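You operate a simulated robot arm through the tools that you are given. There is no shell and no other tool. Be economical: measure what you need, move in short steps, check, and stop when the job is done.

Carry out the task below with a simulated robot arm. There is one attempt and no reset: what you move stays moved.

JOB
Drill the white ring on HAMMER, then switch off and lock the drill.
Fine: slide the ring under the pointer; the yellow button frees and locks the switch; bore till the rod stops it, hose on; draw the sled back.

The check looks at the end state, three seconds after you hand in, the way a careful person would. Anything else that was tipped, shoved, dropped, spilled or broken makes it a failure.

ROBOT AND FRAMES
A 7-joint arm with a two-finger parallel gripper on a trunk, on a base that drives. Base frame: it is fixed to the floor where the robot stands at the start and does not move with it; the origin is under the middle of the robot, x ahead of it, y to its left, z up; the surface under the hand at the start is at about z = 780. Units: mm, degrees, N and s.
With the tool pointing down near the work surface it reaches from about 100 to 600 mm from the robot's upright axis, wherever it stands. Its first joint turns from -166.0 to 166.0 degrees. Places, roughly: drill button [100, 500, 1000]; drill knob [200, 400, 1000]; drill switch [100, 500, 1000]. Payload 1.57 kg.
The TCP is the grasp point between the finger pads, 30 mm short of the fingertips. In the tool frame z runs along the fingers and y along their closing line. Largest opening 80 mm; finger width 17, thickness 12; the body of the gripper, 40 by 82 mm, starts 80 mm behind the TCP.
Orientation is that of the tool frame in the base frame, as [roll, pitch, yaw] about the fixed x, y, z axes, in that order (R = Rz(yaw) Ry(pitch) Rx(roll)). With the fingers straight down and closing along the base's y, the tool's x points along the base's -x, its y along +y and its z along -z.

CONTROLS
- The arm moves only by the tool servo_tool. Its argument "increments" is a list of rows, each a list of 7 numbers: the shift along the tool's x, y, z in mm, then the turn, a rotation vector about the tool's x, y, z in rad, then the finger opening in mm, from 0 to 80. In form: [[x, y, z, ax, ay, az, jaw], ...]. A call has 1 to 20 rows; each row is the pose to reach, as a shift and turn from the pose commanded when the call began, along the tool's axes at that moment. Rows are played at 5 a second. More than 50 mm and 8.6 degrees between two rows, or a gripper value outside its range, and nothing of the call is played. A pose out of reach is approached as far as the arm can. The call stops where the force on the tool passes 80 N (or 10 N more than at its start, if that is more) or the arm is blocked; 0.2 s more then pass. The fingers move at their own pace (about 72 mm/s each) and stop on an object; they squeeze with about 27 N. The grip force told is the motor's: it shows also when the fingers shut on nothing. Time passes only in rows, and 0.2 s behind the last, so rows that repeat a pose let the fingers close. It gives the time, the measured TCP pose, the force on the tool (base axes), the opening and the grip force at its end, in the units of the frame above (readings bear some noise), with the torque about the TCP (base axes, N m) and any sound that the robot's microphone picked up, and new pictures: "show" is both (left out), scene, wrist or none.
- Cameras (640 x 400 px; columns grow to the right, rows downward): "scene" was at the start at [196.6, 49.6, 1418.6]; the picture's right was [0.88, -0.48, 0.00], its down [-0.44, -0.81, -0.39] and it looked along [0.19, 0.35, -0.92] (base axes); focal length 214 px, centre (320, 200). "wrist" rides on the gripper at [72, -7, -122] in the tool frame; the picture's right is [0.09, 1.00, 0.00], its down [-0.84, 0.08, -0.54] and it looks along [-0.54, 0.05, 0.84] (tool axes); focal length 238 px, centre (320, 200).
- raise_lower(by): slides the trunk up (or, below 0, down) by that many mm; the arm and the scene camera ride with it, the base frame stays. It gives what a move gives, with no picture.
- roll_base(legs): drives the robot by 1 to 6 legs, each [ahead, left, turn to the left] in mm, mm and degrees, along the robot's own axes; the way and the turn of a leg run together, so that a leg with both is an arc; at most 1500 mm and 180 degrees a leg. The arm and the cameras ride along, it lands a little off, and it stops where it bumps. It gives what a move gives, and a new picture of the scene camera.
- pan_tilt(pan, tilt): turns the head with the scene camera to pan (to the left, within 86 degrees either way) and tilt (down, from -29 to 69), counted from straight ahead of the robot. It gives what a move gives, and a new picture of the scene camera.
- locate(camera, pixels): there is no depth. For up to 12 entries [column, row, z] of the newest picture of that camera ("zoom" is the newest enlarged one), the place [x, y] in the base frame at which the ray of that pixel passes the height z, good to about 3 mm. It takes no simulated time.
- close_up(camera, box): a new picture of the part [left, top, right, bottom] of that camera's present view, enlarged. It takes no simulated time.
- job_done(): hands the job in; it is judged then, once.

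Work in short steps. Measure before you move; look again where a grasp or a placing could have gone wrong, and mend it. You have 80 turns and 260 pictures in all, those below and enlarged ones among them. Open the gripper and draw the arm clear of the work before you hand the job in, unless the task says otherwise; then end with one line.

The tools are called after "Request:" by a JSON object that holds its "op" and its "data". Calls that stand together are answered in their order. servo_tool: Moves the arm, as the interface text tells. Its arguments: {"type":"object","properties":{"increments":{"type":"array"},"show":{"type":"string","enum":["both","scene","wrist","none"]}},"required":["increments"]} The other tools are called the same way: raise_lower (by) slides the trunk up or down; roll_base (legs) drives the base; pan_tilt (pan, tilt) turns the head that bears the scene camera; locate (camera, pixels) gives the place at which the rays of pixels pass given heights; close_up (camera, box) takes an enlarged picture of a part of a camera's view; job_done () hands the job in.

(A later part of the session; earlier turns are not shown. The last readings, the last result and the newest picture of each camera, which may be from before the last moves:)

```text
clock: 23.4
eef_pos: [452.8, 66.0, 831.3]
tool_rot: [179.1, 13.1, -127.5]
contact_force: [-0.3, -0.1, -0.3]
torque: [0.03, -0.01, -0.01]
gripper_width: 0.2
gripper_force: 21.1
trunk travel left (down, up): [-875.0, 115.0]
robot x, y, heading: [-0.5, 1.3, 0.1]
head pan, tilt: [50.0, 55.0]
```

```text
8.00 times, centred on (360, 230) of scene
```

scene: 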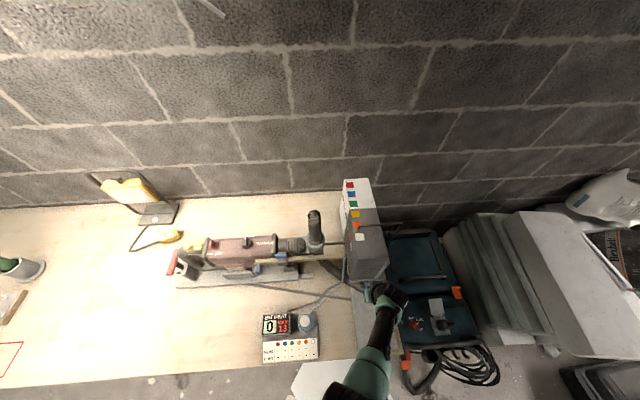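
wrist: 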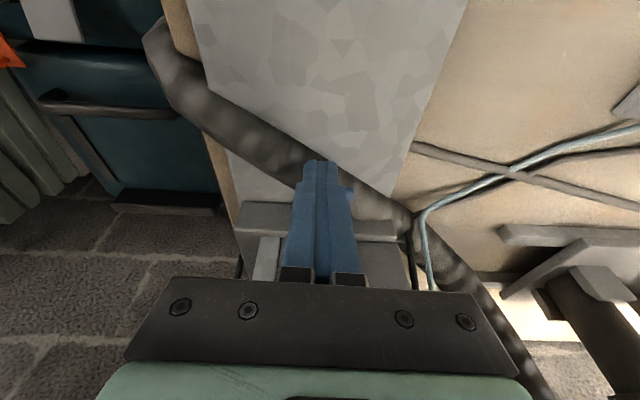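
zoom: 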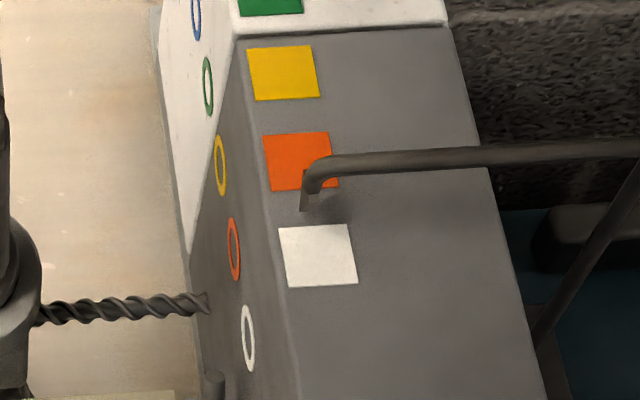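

White needs about 17 mm more (square centre at image row 237 vs 232 target; ring/bit gives 17–18). I push 15 mm more and check.

Request:
{"op": "servo_tool", "data": {"increments": [[-4, 0, 0.9, 0, 0, 0, 0], [-8, 0, 1.9, 0, 0, 0, 0], [-12, 0, 2.8, 0, 0, 0, 0], [-14.6, 0, 3.4, 0, 0, 0, 0], [-14.6, 0, 3.4, 0, 0, 0, 0]], "show": "none"}}

Request:
{"op": "close_up", "data": {"camera": "scene", "box": [340, 215, 380, 255]}}

```text
clock: 24.6
eef_pos: [461.6, 77.1, 830.3]
tool_rot: [179.0, 13.0, -127.4]
contact_force: [-0.1, 0.0, 0.0]
torque: [0.04, 0.03, 0.0]
gripper_width: 0.1
gripper_force: 21.4
trunk travel left (down, up): [-875.0, 115.0]
robot x, y, heading: [-1.4, 1.1, -0.1]
head pan, tilt: [50.0, 55.0]
```

```text
10.00 times, centred on (360, 235) of scene
```

zoom: 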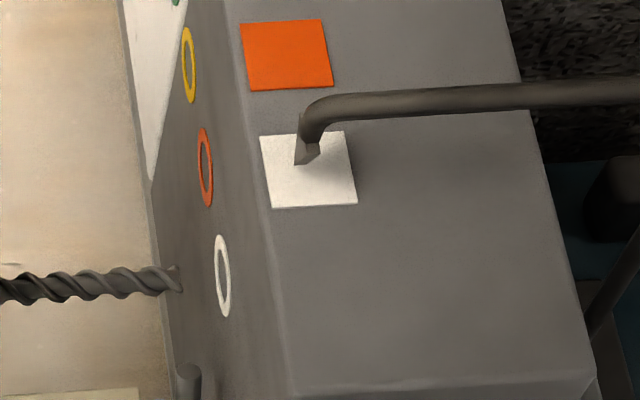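

White now sits exactly as green did at start (square rows 131–207, ring 235–318). I back the hand off and lift it.

Request:
{"op": "servo_tool", "data": {"increments": [[20, 0, -4.6, 0, 0, 0, 0], [50, 0, -11.5, 0, 0, 0, 0], [80, 0, -18.5, 0, 0, 0, 0], [70, 0, -60, 0, 0, 0, 0], [60, 0, -105, 0, 0, 0, 0], [50, 0, -150, 0, 0, 0, 0], [40, 0, -195, 0, 0, 0, 0], [30, 0, -240, 0, 0, 0, 0], [20, 0, -285, 0, 0, 0, 0], [10, 0, -330, 0, 0, 0, 0]]}}

Request:
{"op": "close_up", "data": {"camera": "scene", "box": [340, 215, 380, 255]}}

Request:
{"op": "close_up", "data": {"camera": "scene", "box": [160, 200, 340, 310]}}

```text
clock: 26.8
eef_pos: [435.5, 15.7, 1153.4]
tool_rot: [-179.1, 16.6, -127.1]
contact_force: [0.1, -0.1, -0.3]
torque: [-0.04, -0.02, -0.03]
gripper_width: 0.0
gripper_force: 21.2
out of reach, approached as far as the arm can: row 10
trunk travel left (down, up): [-875.0, 115.0]
robot x, y, heading: [-1.9, -2.7, 0.1]
head pan, tilt: [50.0, 55.0]
```

scene: 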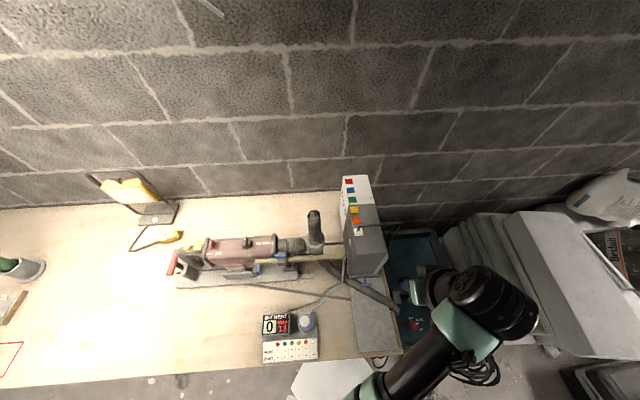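
wrist: 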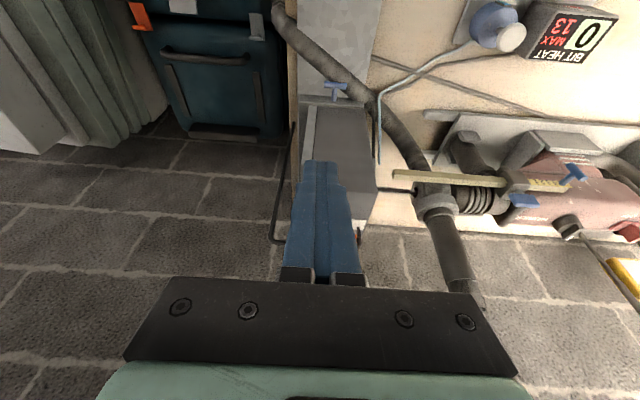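

```text
10.00 times, centred on (360, 235) of scene
```

zoom: 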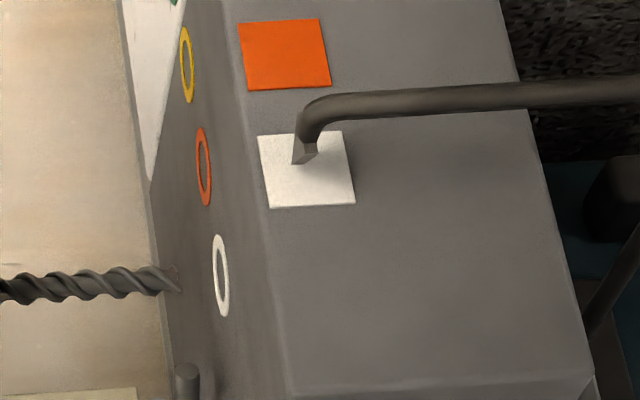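

```text
3.56 times, centred on (250, 255) of scene
```

zoom: 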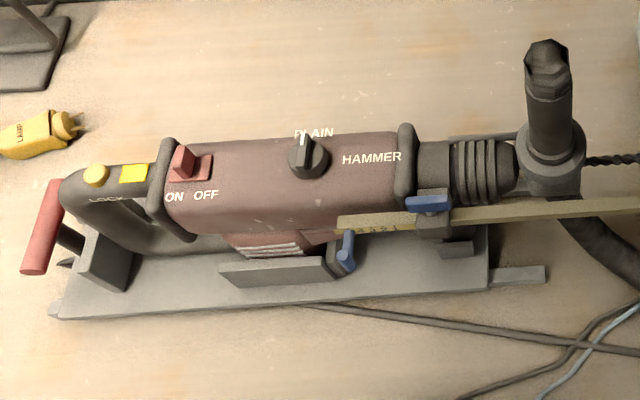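

Block stayed put. Next the selector: raise the trunk 100 mm for elbow clearance, then bring the hand over the knob at (212,405), upright.

Request:
{"op": "raise_lower", "data": {"by": 100}}

Request:
{"op": "servo_tool", "data": {"increments": [[-14, 41, 15, 0, 0.029, 0, 0], [-29, 82, 29, 0, 0.058, 0, 0], [-43, 123, 44, 0, 0.087, 0, 0], [-58, 164, 59, 0, 0.116, 0, 0], [-72, 205, 73, 0, 0.145, 0, 0], [-86, 247, 88, 0, 0.174, 0, 0], [-101, 288, 103, 0, 0.203, 0, 0], [-115, 329, 118, 0, 0.232, 0, 20], [-130, 370, 132, 0, 0.261, 0, 40], [-144, 411, 147, 0, 0.29, 0, 60]]}}

Request:
{"op": "close_up", "data": {"camera": "wrist", "box": [220, 60, 460, 220]}}

```text
clock: 28.1
eef_pos: [435.8, 17.5, 1252.4]
tool_rot: [-179.0, 16.6, -126.8]
contact_force: [0.2, -0.2, 0.2]
torque: [0.02, -0.02, 0.01]
gripper_width: 0.0
gripper_force: 21.2
trunk travel left (down, up): [-975.0, 15.0]
robot x, y, heading: [0.4, -2.0, 0.1]
head pan, tilt: [50.0, 55.0]
```

```text
clock: 30.3
eef_pos: [214.1, 409.4, 1143.5]
tool_rot: [-179.1, 0.0, -127.2]
contact_force: [0.2, 0.6, 0.0]
torque: [0.01, 0.01, 0.04]
gripper_width: 59.9
gripper_force: 0.0
trunk travel left (down, up): [-975.0, 15.0]
robot x, y, heading: [-0.9, -0.9, -0.0]
head pan, tilt: [50.0, 55.0]
```

scene: 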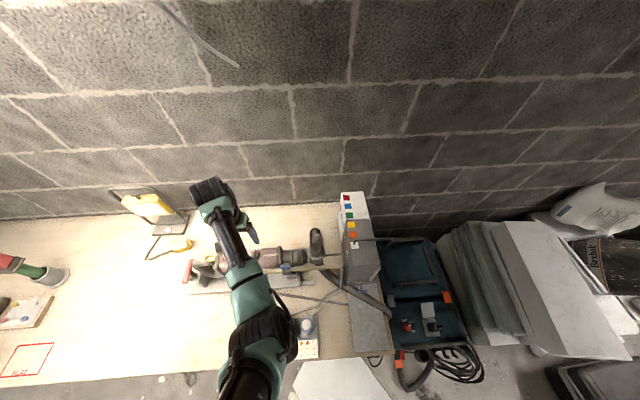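
wrist: 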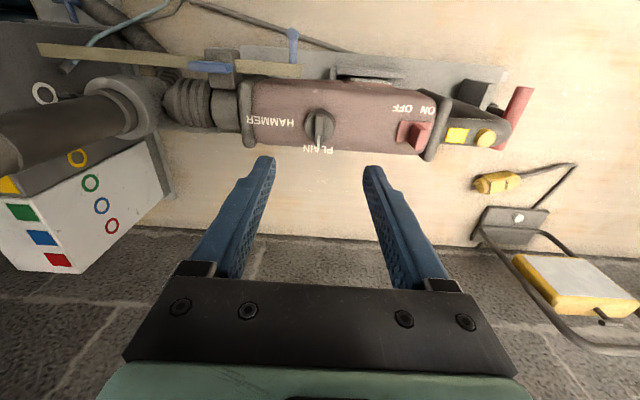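

```text
2.50 times, centred on (340, 140) of wrist
```

zoom: 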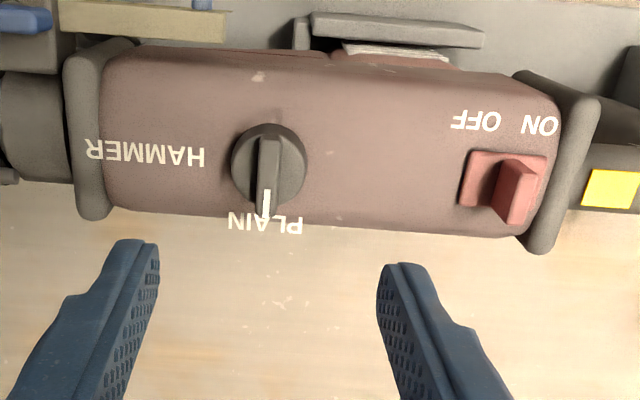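

Knob bar centre at wrist (319,130); I locate it along with disc edge at candidate heights to combine with previous views.

Request:
{"op": "locate", "data": {"camera": "wrist", "pixels": [[319.2, 130, 1000], [319.2, 130, 1020], [319.2, 130, 1040], [418, 133, 1000], [418, 133, 1020], [485, 137, 1000], [485, 137, 980], [304, 126, 1000], [334, 126, 1000], [319.2, 110, 1000]]}}

```text
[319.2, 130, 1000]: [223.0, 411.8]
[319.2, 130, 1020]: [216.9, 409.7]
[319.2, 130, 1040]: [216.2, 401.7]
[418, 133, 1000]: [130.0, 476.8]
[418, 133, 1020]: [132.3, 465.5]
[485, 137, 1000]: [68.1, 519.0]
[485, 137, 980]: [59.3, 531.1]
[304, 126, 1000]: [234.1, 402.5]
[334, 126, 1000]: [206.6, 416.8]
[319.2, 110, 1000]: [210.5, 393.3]
```

Estimate: knob bar at (217,408), top ≈1025. I shift 3 mm along the drill and descend to TCP z≈1050, then look.

Request:
{"op": "servo_tool", "data": {"increments": [[-1, -3, 30, 0, 0, 0, 44], [-1, -3, 60, 0, 0, 0, 44], [-1, -3, 80, 0, 0, 0, 44], [-1, -3, 93, 0, 0, 0, 44]]}}

Request:
{"op": "close_up", "data": {"camera": "wrist", "box": [220, 100, 420, 240]}}

Request:
{"op": "close_up", "data": {"camera": "scene", "box": [200, 190, 320, 310]}}

```text
clock: 31.3
eef_pos: [220.6, 407.5, 1051.9]
tool_rot: [-179.0, 0.1, -127.1]
contact_force: [0.1, 0.5, 0.3]
torque: [0.01, -0.01, 0.0]
gripper_width: 44.3
gripper_force: 0.0
trunk travel left (down, up): [-975.0, 15.0]
robot x, y, heading: [-0.7, -2.7, 0.1]
head pan, tilt: [50.0, 55.0]
```

scene: 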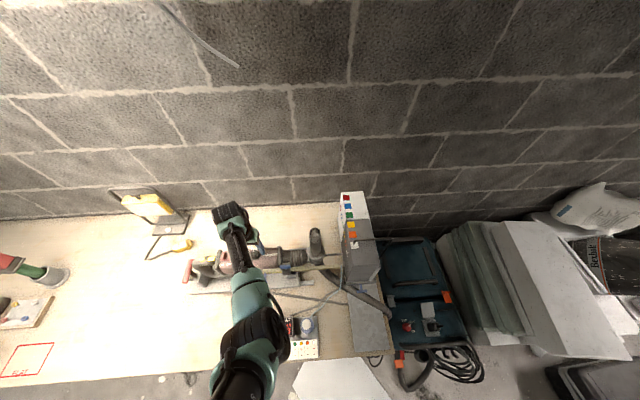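
wrist: 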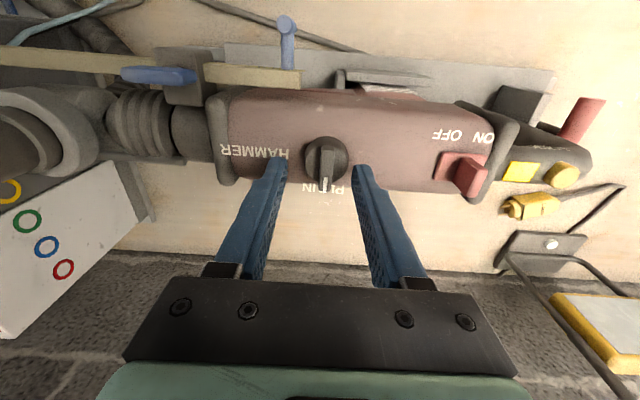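

```text
2.86 times, centred on (320, 170) of wrist
```

zoom: 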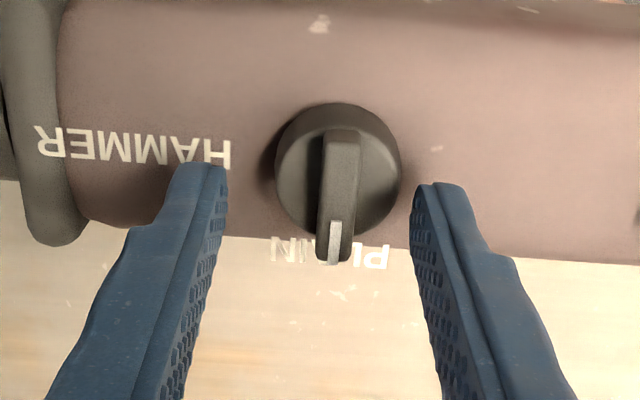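

```text
3.33 times, centred on (260, 250) of scene
```

zoom: 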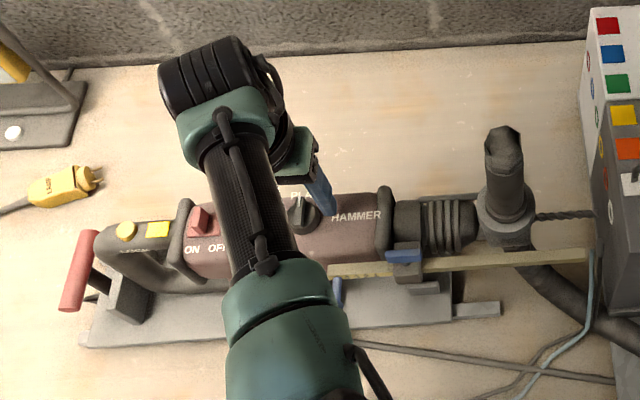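

Bar is ~4.4 mm off to tool +y (zoom 338 vs 320) and level with the tips. I correct, descend 10 mm, and close.

Request:
{"op": "servo_tool", "data": {"increments": [[0, 4.4, 0, 0, 0, 0, 44], [0, 4.4, 10, 0, 0, 0, 44], [0, 4.4, 10, 0, 0, 0, 20], [0, 4.4, 10, 0, 0, 0, 0], [0, 4.4, 10, 0, 0, 0, 0], [0, 4.4, 10, 0, 0, 0, 0]]}}

Request:
{"op": "close_up", "data": {"camera": "wrist", "box": [220, 100, 420, 240]}}

```text
clock: 32.7
eef_pos: [216.3, 408.9, 1040.2]
tool_rot: [-179.0, 0.0, -127.1]
contact_force: [-2.3, 0.4, 0.3]
torque: [0.09, 0.13, 0.01]
gripper_width: 31.4
gripper_force: 27.1
trunk travel left (down, up): [-975.0, 15.0]
robot x, y, heading: [1.3, -0.7, -0.2]
head pan, tilt: [50.0, 55.0]
```

scene: 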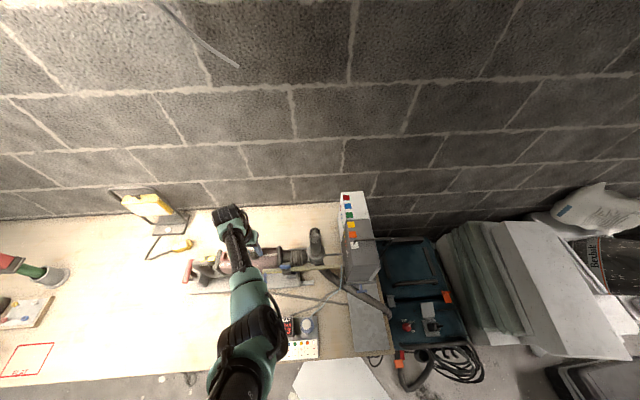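
wrist: 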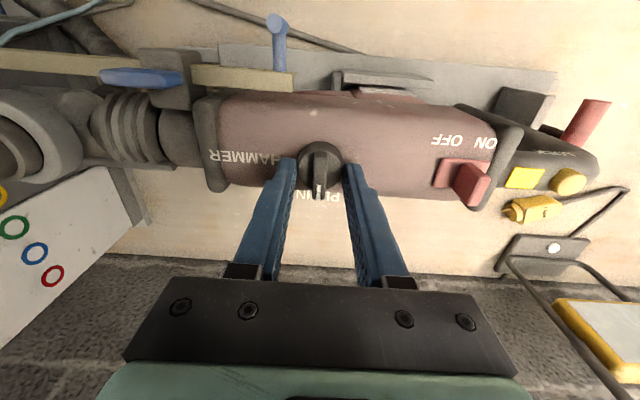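

```text
2.86 times, centred on (320, 170) of wrist
```

zoom: 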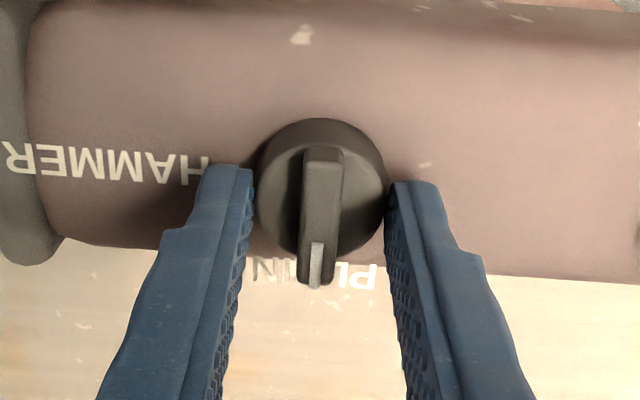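

Fingers closed on the disc (31 mm), not the bar. I open, go up 7 mm and close on the bar instead.

Request:
{"op": "servo_tool", "data": {"increments": [[0, 0, 0, 0, 0, 0, 40], [0, 0, -7, 0, 0, 0, 40], [0, 0, -7, 0, 0, 0, 0], [0, 0, -7, 0, 0, 0, 0], [0, 0, -7, 0, 0, 0, 0], [0, 0, -7, 0, 0, 0, 0]], "show": "wrist"}}

Request:
{"op": "close_up", "data": {"camera": "wrist", "box": [220, 100, 420, 240]}}

```text
clock: 34.1
eef_pos: [218.4, 408.4, 1049.3]
tool_rot: [-179.0, 0.0, -127.2]
contact_force: [4.6, -0.9, 5.9]
torque: [-0.49, 0.51, 0.02]
gripper_width: 9.1
gripper_force: 27.4
trunk travel left (down, up): [-975.0, 15.0]
robot x, y, heading: [-2.6, -0.3, -0.1]
head pan, tilt: [50.0, 55.0]
```

wrist: 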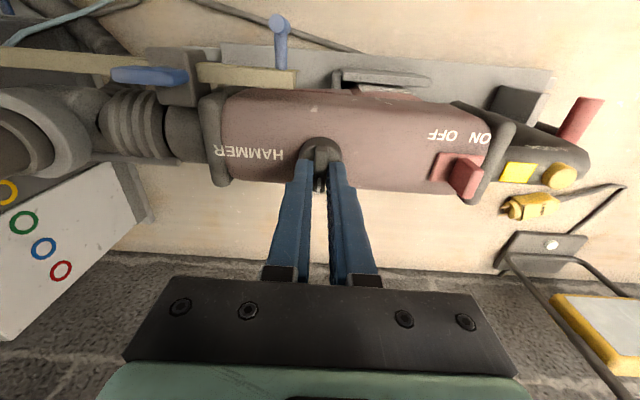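

```text
2.86 times, centred on (320, 170) of wrist
```

zoom: 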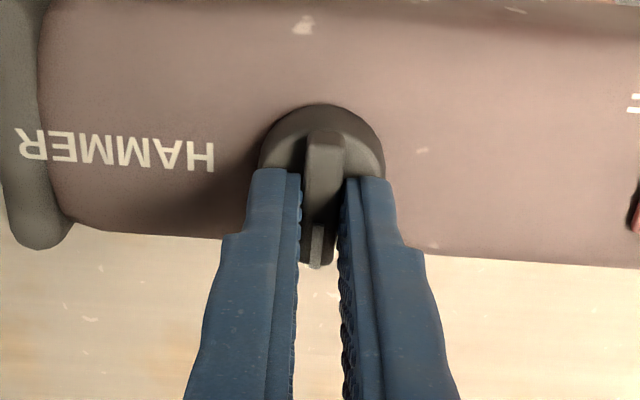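

Bar gripped (9 mm). Rotate clockwise from above (positive about tool z) toward HAMMER; first the full 90° in small steps, the force guard watching.

Request:
{"op": "servo_tool", "data": {"increments": [[0, 0, 0, 0, 0, 0.13, 0], [0, 0, 0, 0, 0, 0.26, 0], [0, 0, 0, 0, 0, 0.39, 0], [0, 0, 0, 0, 0, 0.52, 0], [0, 0, 0, 0, 0, 0.65, 0], [0, 0, 0, 0, 0, 0.78, 0]], "show": "wrist"}}

Request:
{"op": "close_up", "data": {"camera": "wrist", "box": [220, 100, 420, 240]}}

```text
clock: 35.5
eef_pos: [217.2, 409.0, 1049.9]
tool_rot: [-179.4, 0.6, -172.0]
contact_force: [2.8, -0.1, 6.6]
torque: [0.1, 0.74, 0.02]
gripper_width: 8.9
gripper_force: 27.0
trunk travel left (down, up): [-975.0, 15.0]
robot x, y, heading: [-2.3, 0.0, -0.1]
head pan, tilt: [50.0, 55.0]
```

wrist: 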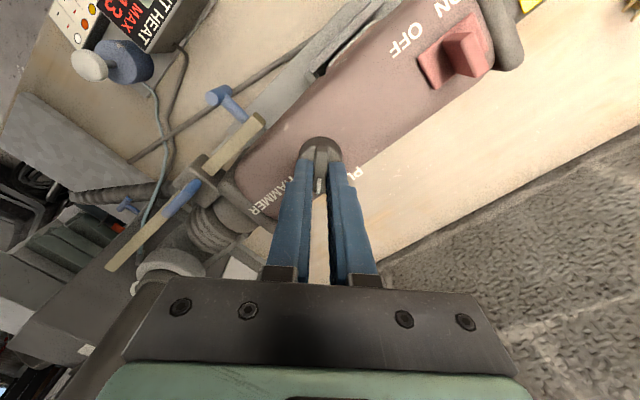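

```text
2.86 times, centred on (320, 170) of wrist
```

zoom: 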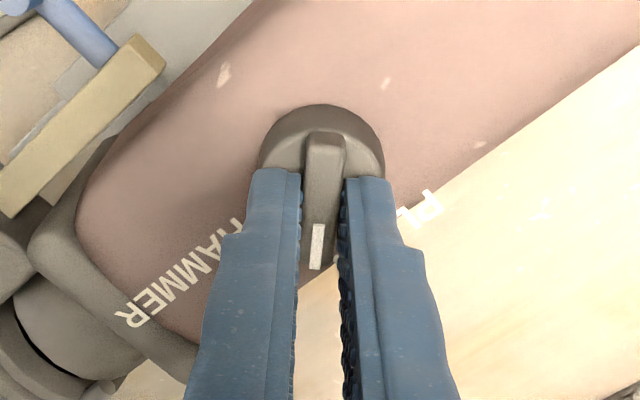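

The knob follows (45°). Continue the other 45°.

Request:
{"op": "servo_tool", "data": {"increments": [[0, 0, 0, 0, 0, 0.13, 0], [0, 0, 0, 0, 0, 0.26, 0], [0, 0, 0, 0, 0, 0.39, 0], [0, 0, 0, 0, 0, 0.52, 0], [0, 0, 0, 0, 0, 0.65, 0], [0, 0, 0, 0, 0, 0.79, 0]], "show": "wrist"}}

Request:
{"op": "close_up", "data": {"camera": "wrist", "box": [220, 100, 420, 240]}}

```text
clock: 36.9
eef_pos: [217.1, 406.8, 1049.5]
tool_rot: [-180.0, 1.0, 142.9]
contact_force: [2.0, -5.9, 7.9]
torque: [-0.03, 0.14, 0.54]
gripper_width: 9.0
gripper_force: 27.1
trunk travel left (down, up): [-975.0, 15.0]
robot x, y, heading: [-0.8, -0.4, -0.0]
head pan, tilt: [50.0, 55.0]
```

wrist: 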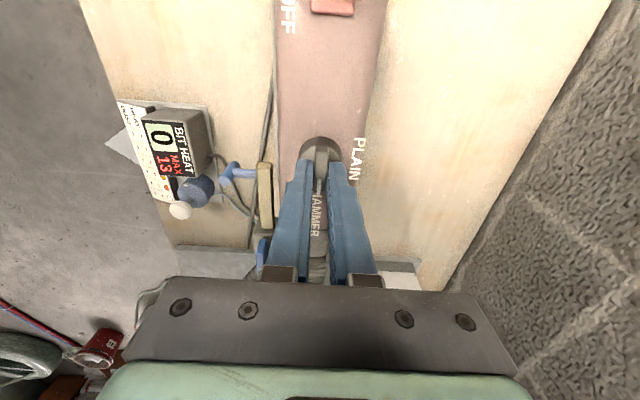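

```text
2.86 times, centred on (320, 170) of wrist
```

zoom: 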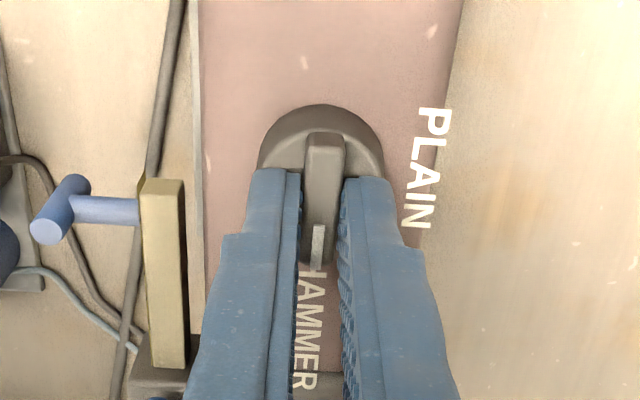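

Selector now points to HAMMER. I open, lift, rotate back and move over towards the yellow button (68,517) with fingers closed, at safe height.

Request:
{"op": "servo_tool", "data": {"increments": [[0, 0, 0, 0, 0, 0, 30], [0, 0, 0, 0, 0, 0, 30], [0, 0, -25, 0, 0, 0, 30], [0, 0, -50, 0, 0, 0, 30], [15, 0, -65, 0, 0, -0.13, 30], [30, 0, -65, 0, 0, -0.26, 0], [45, 0, -65, 0, 0, -0.39, 0], [60, 0, -65, 0, 0, -0.52, 0], [75, 0, -65, 0, 0, -0.65, 0], [90, 0, -65, 0, 0, -0.78, 0], [105, 0, -65, 0, 0, -0.91, 0], [120, 0, -65, 0, 0, -1.04, 0], [135, 0, -65, 0, 0, -1.17, 0], [150, 0, -65, 0, 0, -1.3, 0], [167, 0, -65, 0, 0, -1.43, 0], [184, 0, -65, 0, 0, -1.57, 0]]}}

Request:
{"op": "close_up", "data": {"camera": "wrist", "box": [220, 60, 420, 200]}}

Request:
{"op": "close_up", "data": {"camera": "scene", "box": [170, 220, 330, 320]}}

```text
clock: 40.3
eef_pos: [69.1, 519.7, 1111.0]
tool_rot: [-179.0, 0.0, -126.8]
contact_force: [-0.6, -0.8, -0.1]
torque: [0.0, 0.01, 0.04]
gripper_width: 0.1
gripper_force: 21.4
trunk travel left (down, up): [-975.0, 15.0]
robot x, y, heading: [-0.4, 1.7, -0.1]
head pan, tilt: [50.0, 55.0]
```

scene: 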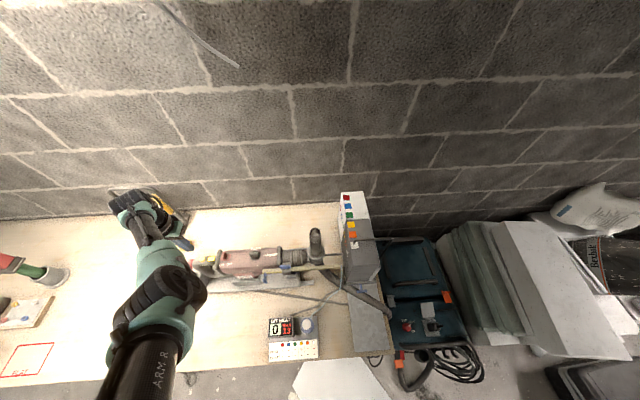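
wrist: 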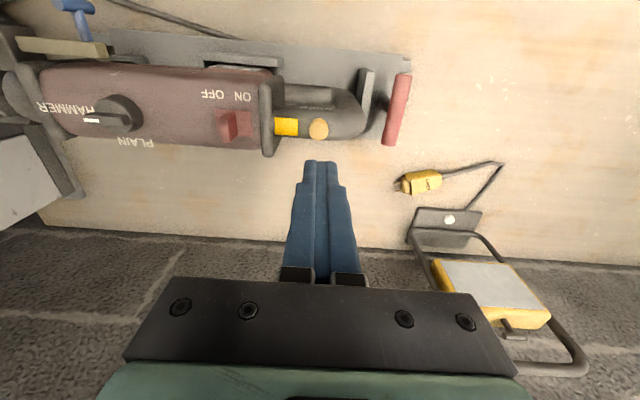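

```text
2.86 times, centred on (320, 130) of wrist
```

zoom: 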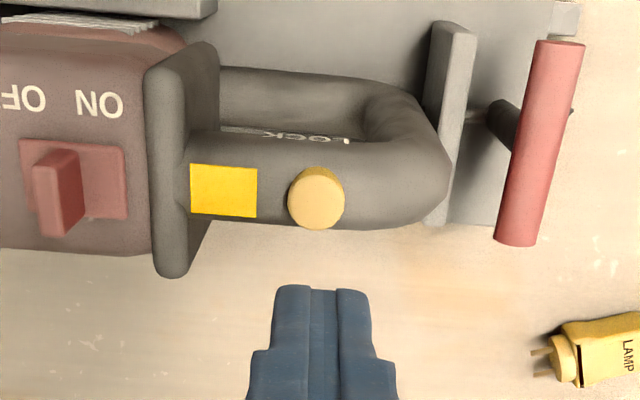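

```text
4.00 times, centred on (250, 270) of scene
```

zoom: 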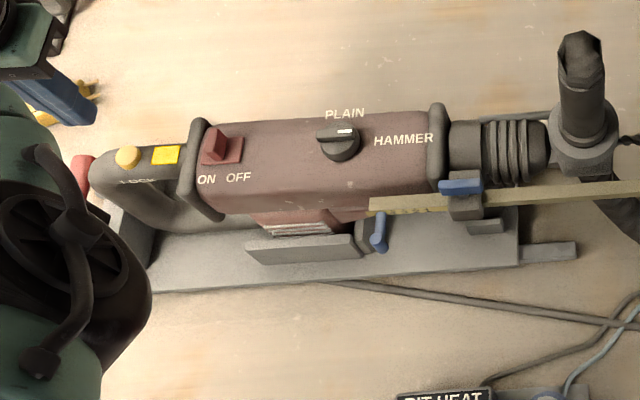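

Button at wrist (319,128). Locating it at likely heights, together with the switch and handle ends.

Request:
{"op": "locate", "data": {"camera": "wrist", "pixels": [[318.8, 128.3, 990], [318.8, 128.3, 1000], [318.8, 128.3, 1010], [236, 121, 1010], [236, 121, 1030], [233, 128, 1000], [400, 80, 900], [390, 142, 950], [396, 110, 930], [352, 118, 930]]}}

Request:
{"op": "locate", "data": {"camera": "scene", "pixels": [[219.5, 259, 990], [219.5, 259, 1000], [219.5, 259, 1010], [241, 254, 1000], [243.5, 256, 1020]]}}

```text
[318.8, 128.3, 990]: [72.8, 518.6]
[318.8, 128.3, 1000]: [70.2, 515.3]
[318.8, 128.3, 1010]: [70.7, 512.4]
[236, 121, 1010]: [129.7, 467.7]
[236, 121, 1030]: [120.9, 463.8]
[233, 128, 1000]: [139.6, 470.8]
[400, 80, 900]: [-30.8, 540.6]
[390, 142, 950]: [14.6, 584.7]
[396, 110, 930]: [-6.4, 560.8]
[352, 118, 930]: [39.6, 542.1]
```

```text
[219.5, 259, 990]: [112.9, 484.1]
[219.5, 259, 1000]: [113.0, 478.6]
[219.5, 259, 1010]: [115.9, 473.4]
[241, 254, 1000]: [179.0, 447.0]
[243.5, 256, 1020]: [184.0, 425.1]
```

Button centre ≈ (71,515,1000). I centre over it and descend to just above (tip ≈1004), then in 1.5 mm rows to tip ≈ 996, watching force and sound.

Request:
{"op": "servo_tool", "data": {"increments": [[3, -3.8, 25, 0, 0, 0, 0], [3, -3.8, 55, 0, 0, 0, 0], [3, -3.8, 77, 0, 0, 0, 0], [3, -3.8, 79, 0, 0, 0, 0], [3, -3.8, 80.5, 0, 0, 0, 0], [3, -3.8, 82, 0, 0, 0, 0], [3, -3.8, 83.5, 0, 0, 0, 0], [3, -3.8, 85, 0, 0, 0, 0]], "show": "wrist"}}

Request:
{"op": "close_up", "data": {"camera": "wrist", "box": [220, 80, 420, 220]}}

```text
clock: 42.1
eef_pos: [68.8, 502.5, 1043.7]
tool_rot: [-178.9, 0.0, -127.1]
contact_force: [-0.3, -0.1, -0.3]
torque: [0.01, -0.04, -0.02]
gripper_width: 0.2
gripper_force: 21.0
out of reach, approached as far as the arm can: row 2, 3, 4, 5, 6, 7, 8
trunk travel left (down, up): [-975.0, 15.0]
robot x, y, heading: [1.6, -1.3, -0.2]
head pan, tilt: [50.0, 55.0]
```

wrist: 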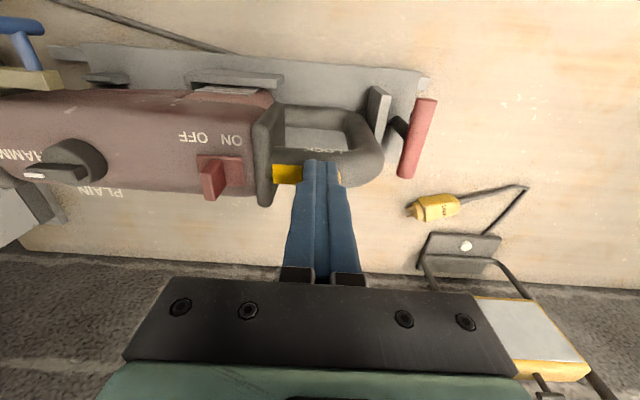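

```text
2.86 times, centred on (320, 150) of wrist
```

zoom: 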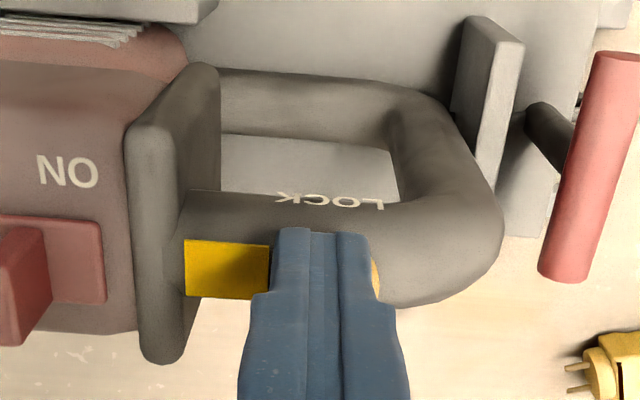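

Out of reach from here. I'll lift and pull the hand back, then drive the robot 200 mm parallel to the bench (to the left along the bench), so that button, switch and sled handle come into comfortable reach.

Request:
{"op": "servo_tool", "data": {"increments": [[0, 0, -40, 0, 0, 0, 0], [0, 0, -80, 0, 0, 0, 0], [40, 0, -110, 0, 0, 0, 0], [80, 0, -110, 0, 0, 0, 0], [120, 0, -110, 0, 0, 0, 0]], "show": "none"}}

Request:
{"op": "pan_tilt", "data": {"pan": 80, "tilt": 65}}

```text
clock: 43.3
eef_pos: [-5.7, 407.5, 1155.8]
tool_rot: [-179.0, 0.0, -127.2]
contact_force: [-0.1, -0.5, 1.1]
torque: [-0.03, 0.06, 0.02]
gripper_width: 0.0
gripper_force: 21.7
trunk travel left (down, up): [-975.0, 15.0]
robot x, y, heading: [0.6, -1.8, -0.2]
head pan, tilt: [50.0, 55.0]
```

```text
clock: 44.2
eef_pos: [-3.8, 408.1, 1154.0]
tool_rot: [-179.0, 0.0, -127.0]
contact_force: [0.1, 0.2, 0.5]
torque: [-0.02, 0.03, -0.02]
gripper_width: 0.0
gripper_force: 21.0
trunk travel left (down, up): [-975.0, 15.0]
robot x, y, heading: [-2.1, 3.1, 0.0]
head pan, tilt: [80.0, 65.0]
```

scene: 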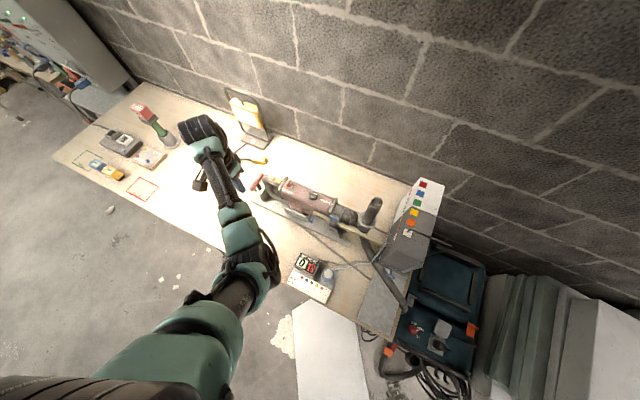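

Floor to the left along the bench is clear. Drive 200 mm along the bench.

Request:
{"op": "roll_base", "data": {"legs": [[-161, 119, 0]]}}

```text
clock: 45.9
eef_pos: [-163.9, 526.5, 1153.7]
tool_rot: [-179.1, 0.0, -127.2]
contact_force: [0.5, -0.6, -0.1]
torque: [0.01, -0.01, 0.03]
gripper_width: 0.1
gripper_force: 20.9
trunk travel left (down, up): [-975.0, 15.0]
robot x, y, heading: [-160.1, 119.1, -0.3]
head pan, tilt: [80.0, 65.0]
```

scene: 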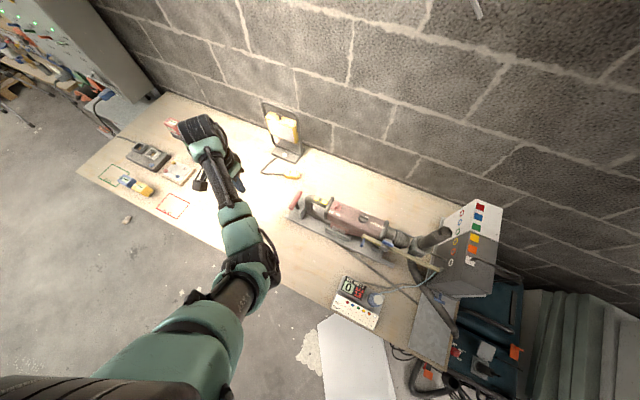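

Hand to above the button at (71,515,1110).

Request:
{"op": "servo_tool", "data": {"increments": [[-22, -33, 7, 0, 0, 0, 0], [-44, -65, 14, 0, 0, 0, 0], [-65, -98, 22, 0, 0, 0, 0], [-87, -131, 29, 0, 0, 0, 0], [-109, -163, 36, 0, 0, 0, 0], [-130, -195, 44, 0, 0, 0, 0]]}}

Request:
{"op": "close_up", "data": {"camera": "wrist", "box": [220, 60, 420, 200]}}

Request:
{"op": "locate", "data": {"camera": "wrist", "pixels": [[320, 128, 1000]]}}

```text
clock: 47.2
eef_pos: [70.9, 512.2, 1114.9]
tool_rot: [-179.1, -0.1, -127.2]
contact_force: [0.0, -0.1, -0.8]
torque: [0.02, 0.01, -0.03]
gripper_width: 0.0
gripper_force: 21.3
trunk travel left (down, up): [-975.0, 15.0]
robot x, y, heading: [-164.6, 116.5, -0.2]
head pan, tilt: [80.0, 65.0]
```

scene: 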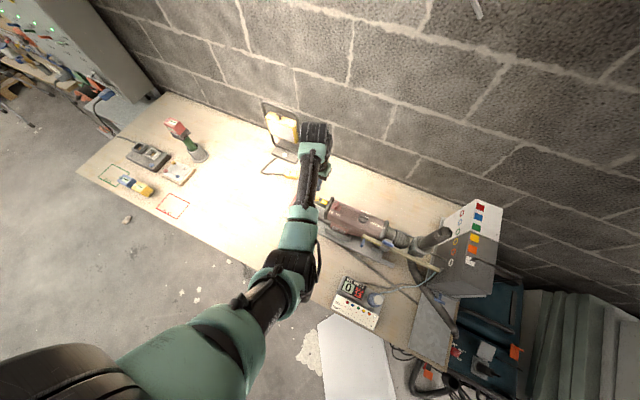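
wrist: 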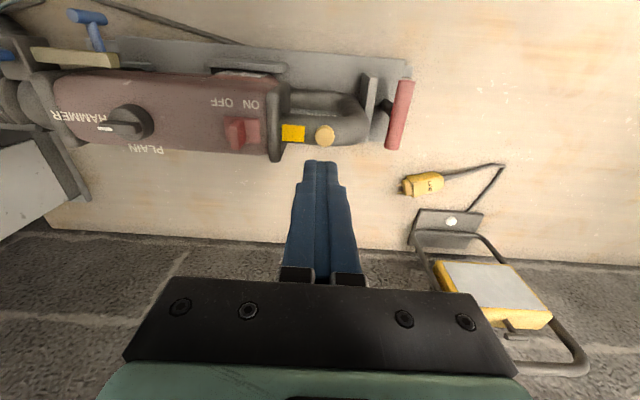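

```text
2.86 times, centred on (320, 130) of wrist
```

zoom: 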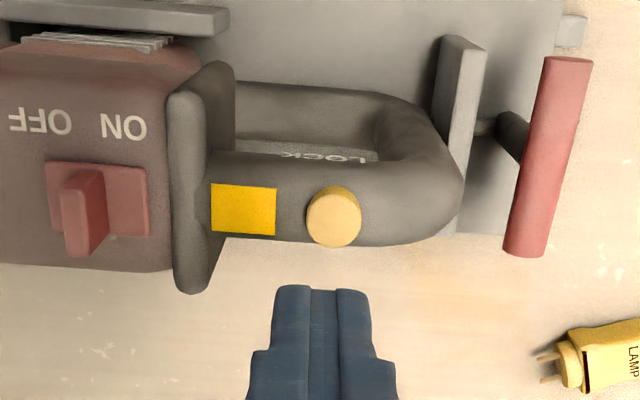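

```text
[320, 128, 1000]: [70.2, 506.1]
```

Button is +4 mm along tool y and ~2 mm forward. Correct, descend to tip ≈1004, then slowly.

Request:
{"op": "servo_tool", "data": {"increments": [[-2, 4, 25, 0, 0, 0, 0], [-2, 4, 55, 0, 0, 0, 0], [-2, 4, 76, 0, 0, 0, 0], [-2, 4, 80, 0, 0, 0, 0], [-2, 4, 82, 0, 0, 0, 0], [-2, 4, 84, 0, 0, 0, 0], [-2, 4, 86, 0, 0, 0, 0]], "show": "wrist"}}

Request:
{"op": "close_up", "data": {"camera": "wrist", "box": [220, 80, 420, 220]}}

```text
clock: 48.9
eef_pos: [68.6, 516.5, 1033.9]
tool_rot: [-179.2, 0.6, -127.3]
contact_force: [-8.2, -6.5, 44.3]
torque: [-0.18, 0.34, -0.41]
gripper_width: 0.0
gripper_force: 21.3
trunk travel left (down, up): [-975.0, 15.0]
robot x, y, heading: [-161.1, 117.3, -0.1]
head pan, tilt: [80.0, 65.0]
heard: click
```

wrist: 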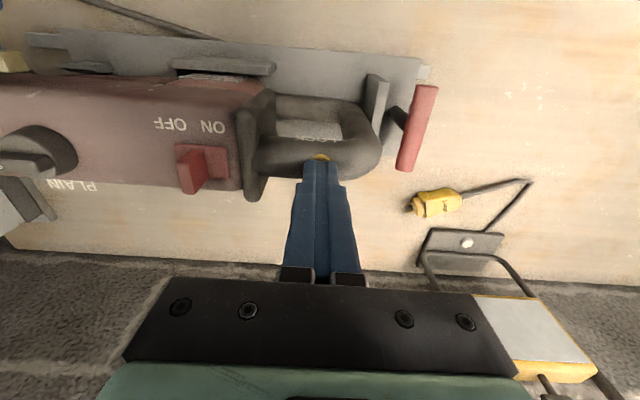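

```text
2.86 times, centred on (320, 150) of wrist
```

zoom: 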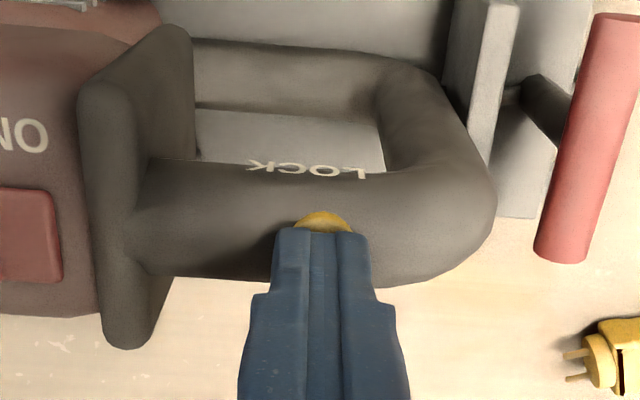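

Click heard and the yellow flag vanished: the switch is free. I lift off and put the closed fingers on the body just knob-side of the switch lever (d≈-141), tips at z≈1013.

Request:
{"op": "servo_tool", "data": {"increments": [[0, 0, -30, 0, 0, 0, 0], [0, 0, -66, 0, 0, 0, 0], [0, -40, -66, 0, 0, 0, 0], [0, -80, -66, 0, 0, 0, 0], [0, -113, -66, 0, 0, 0, 0], [0, -113, -40, 0, 0, 0, 0]], "show": "wrist"}}

Request:
{"op": "close_up", "data": {"camera": "wrist", "box": [260, 80, 460, 220]}}

```text
clock: 50.2
eef_pos: [160.1, 447.1, 1070.4]
tool_rot: [-179.0, -0.1, -127.1]
contact_force: [-0.6, 0.1, 0.3]
torque: [-0.01, 0.0, 0.03]
gripper_width: 0.0
gripper_force: 21.2
trunk travel left (down, up): [-975.0, 15.0]
robot x, y, heading: [-159.4, 119.4, 0.2]
head pan, tilt: [80.0, 65.0]
heard: click
```

wrist: 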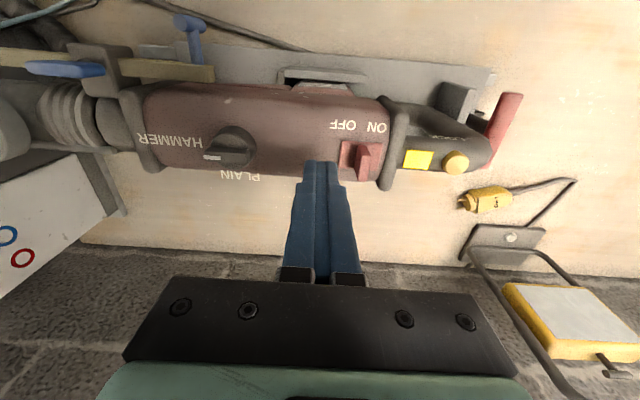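

```text
2.86 times, centred on (360, 150) of wrist
```

zoom: 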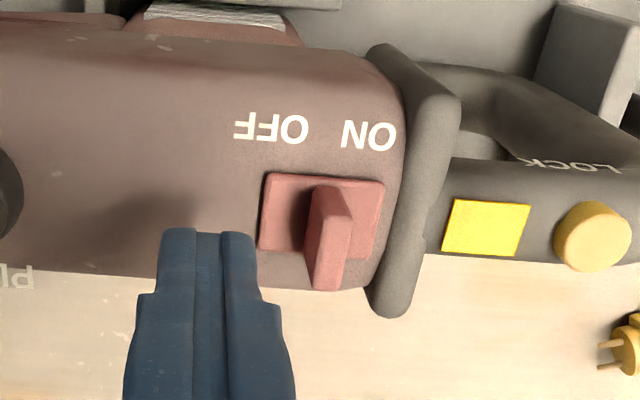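

A second click on release and the yellow flag is back, so a brief press doesn't latch. I'll test a deeper, longer press of the button.

Request:
{"op": "servo_tool", "data": {"increments": [[0, 0, -26, 0, 0, 0, 0], [0, 40, -26, 0, 0, 0, 0], [0, 80, -26, 0, 0, 0, 0], [0, 113, -26, 0, 0, 0, 0], [0, 113, 10, 0, 0, 0, 0], [0, 113, 32, 0, 0, 0, 0], [0, 113, 36, 0, 0, 0, 0], [0, 113, 40, 0, 0, 0, 0], [0, 113, 42, 0, 0, 0, 0], [0, 113, 44, 0, 0, 0, 0], [0, 113, 44, 0, 0, 0, 0], [0, 113, 44, 0, 0, 0, 0], [0, 113, 44, 0, 0, 0, 0], [0, 113, 44, 0, 0, 0, 0], [0, 113, 44, 0, 0, 0, 0], [0, 113, 44, 0, 0, 0, 0]], "show": "wrist"}}

Request:
{"op": "servo_tool", "data": {"increments": [[0, 0, -8, 0, 0, 0, 0], [0, 0, -16, 0, 0, 0, 0], [0, 0, -40, 0, 0, 0, 0], [0, 0, -70, 0, 0, 0, 0]], "show": "wrist"}}

```text
clock: 53.6
eef_pos: [70.1, 517.4, 1032.8]
tool_rot: [-179.2, 1.3, -127.1]
contact_force: [-10.4, -10.4, 70.4]
torque: [-0.36, 0.41, -0.22]
gripper_width: 0.0
gripper_force: 20.9
trunk travel left (down, up): [-975.0, 15.0]
robot x, y, heading: [-160.8, 118.3, -0.3]
head pan, tilt: [80.0, 65.0]
heard: click
```

wrist: 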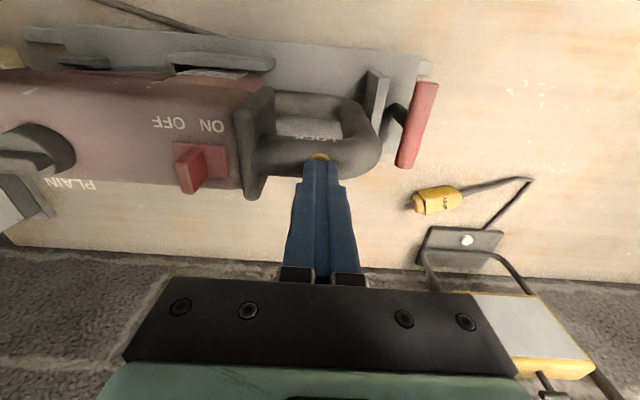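

```text
clock: 54.6
eef_pos: [67.3, 515.0, 1091.3]
tool_rot: [-179.0, -0.2, -127.3]
contact_force: [0.4, -0.4, 0.4]
torque: [-0.01, -0.01, 0.0]
gripper_width: 0.0
gripper_force: 21.4
trunk travel left (down, up): [-975.0, 15.0]
robot x, y, heading: [-157.0, 116.6, -0.3]
head pan, tilt: [80.0, 65.0]
```

wrist: 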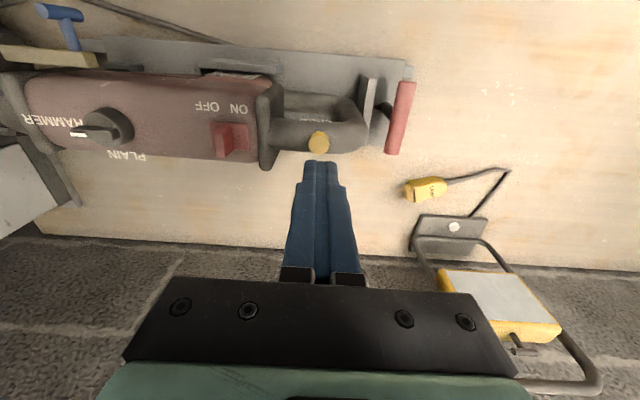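

Now the flag stays away (unlatched). I move straight to the knob side of the lever, lower the tips to ≈1013, and push the lever toward ON in 3 mm steps.

Request:
{"op": "servo_tool", "data": {"increments": [[0, -40, 0, 0, 0, 0, 0], [0, -80, 0, 0, 0, 0, 0], [0, -114, 0, 0, 0, 0, 0], [0, -114, 30, 0, 0, 0, 0], [0, -114, 48, 0, 0, 0, 0], [0, -109, 48, 0, 0, 0, 0], [0, -105, 48, 0, 0, 0, 0], [0, -102, 48, 0, 0, 0, 0], [0, -99, 48, 0, 0, 0, 0], [0, -96, 48, 0, 0, 0, 0], [0, -93, 48, 0, 0, 0, 0]], "show": "wrist"}}

Request:
{"op": "close_up", "data": {"camera": "wrist", "box": [260, 80, 460, 220]}}

```text
clock: 57.0
eef_pos: [143.3, 460.2, 1046.9]
tool_rot: [-179.0, 0.0, -127.3]
contact_force: [1.6, -1.4, -0.3]
torque: [-0.02, -0.03, 0.03]
gripper_width: 0.0
gripper_force: 21.4
trunk travel left (down, up): [-975.0, 15.0]
robot x, y, heading: [-160.5, 116.7, -0.1]
head pan, tilt: [80.0, 65.0]
```

wrist: 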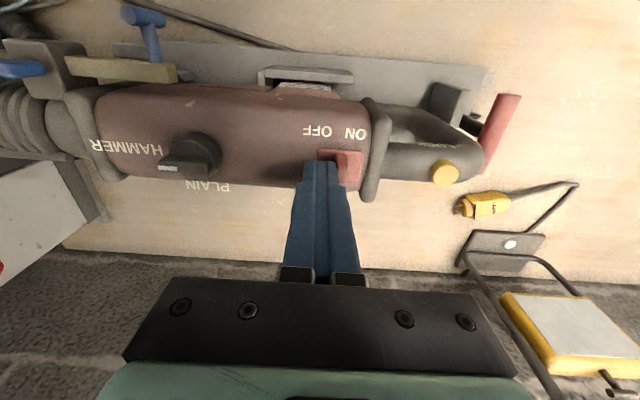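

```text
2.86 times, centred on (360, 150) of wrist
```

zoom: 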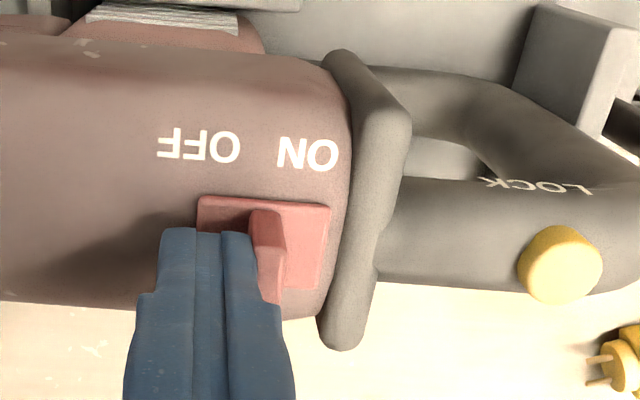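

Contact just made; still unlocked. Push on up to 20 mm more in small steps.

Request:
{"op": "servo_tool", "data": {"increments": [[0, 3, 0, 0, 0, 0, 0], [0, 6, 0, 0, 0, 0, 0], [0, 9, 0, 0, 0, 0, 0], [0, 12, 0, 0, 0, 0, 0], [0, 14, 0, 0, 0, 0, 0]], "show": "wrist"}}

Request:
{"op": "close_up", "data": {"camera": "wrist", "box": [260, 80, 460, 220]}}

```text
clock: 58.2
eef_pos: [131.9, 466.9, 1047.9]
tool_rot: [-178.9, -0.1, -127.2]
contact_force: [-0.2, -0.3, -0.7]
torque: [0.02, 0.01, 0.01]
gripper_width: 0.1
gripper_force: 21.3
trunk travel left (down, up): [-975.0, 15.0]
robot x, y, heading: [-163.3, 121.1, -0.3]
head pan, tilt: [80.0, 65.0]
```

wrist: 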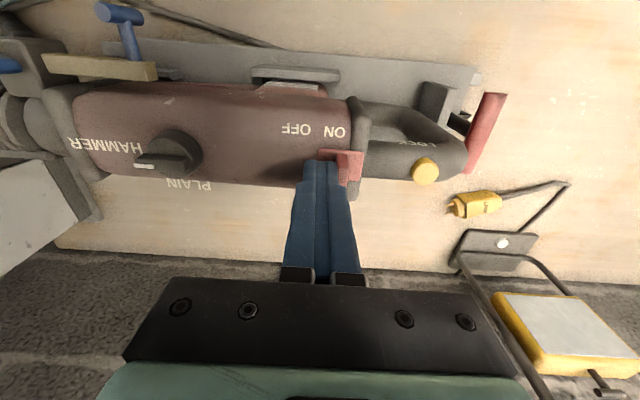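

```text
2.86 times, centred on (360, 150) of wrist
```

zoom: 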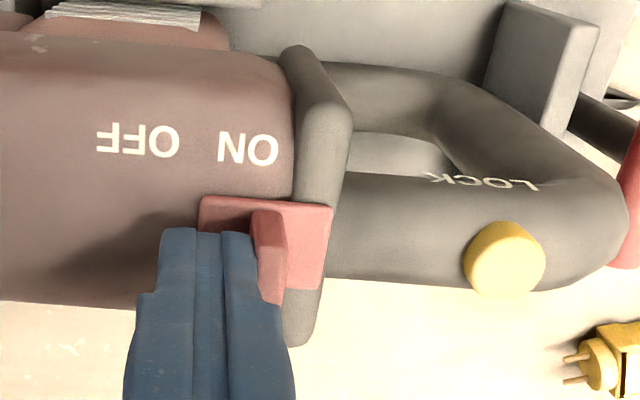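

The whole slider moves with the lever and is now beside ON (plate centre 265 vs ON 247), but no sound yet. I push a few mm further.

Request:
{"op": "servo_tool", "data": {"increments": [[0, 2, 0, 0, 0, 0, 0], [0, 4, 0, 0, 0, 0, 0], [0, 6, 0, 0, 0, 0, 0], [0, 8, 0, 0, 0, 0, 0], [0, 8, 0, 0, 0, 0, 0]], "show": "wrist"}}

Request:
{"op": "close_up", "data": {"camera": "wrist", "box": [260, 80, 460, 220]}}

Request:
{"op": "close_up", "data": {"camera": "scene", "box": [300, 180, 460, 320]}}

```text
clock: 59.5
eef_pos: [128.8, 472.7, 1046.9]
tool_rot: [-179.0, 0.0, -127.4]
contact_force: [8.4, -6.3, 2.1]
torque: [-0.08, -0.17, -0.01]
gripper_width: 0.0
gripper_force: 21.6
trunk travel left (down, up): [-975.0, 15.0]
robot x, y, heading: [-162.2, 119.2, -0.1]
head pan, tilt: [80.0, 65.0]
```

wrist: 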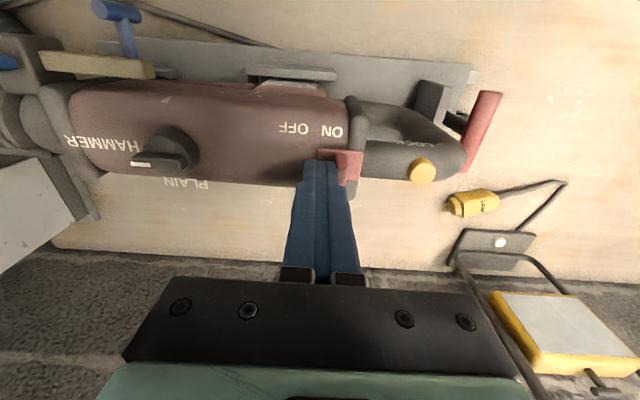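

```text
2.86 times, centred on (360, 150) of wrist
```

zoom: 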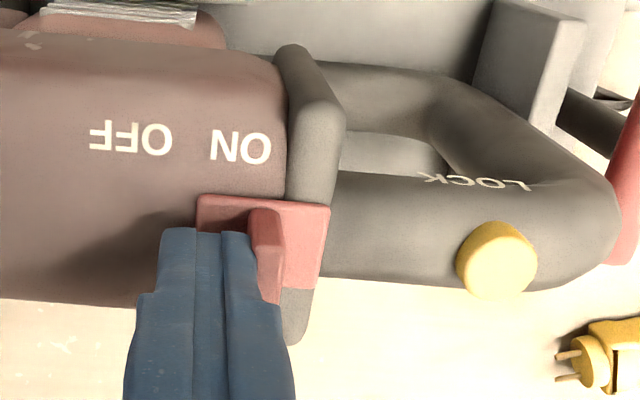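

```text
2.86 times, centred on (380, 250) of scene
```

zoom: 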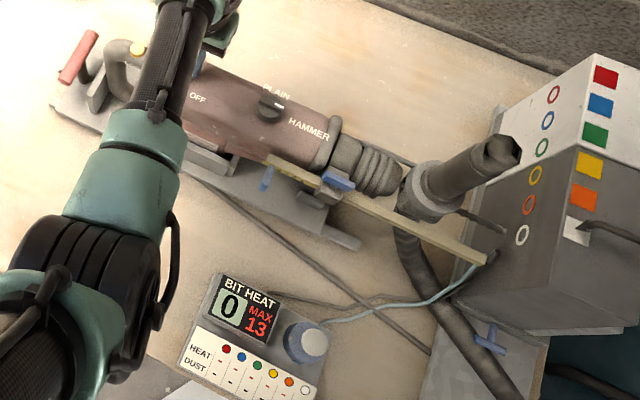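

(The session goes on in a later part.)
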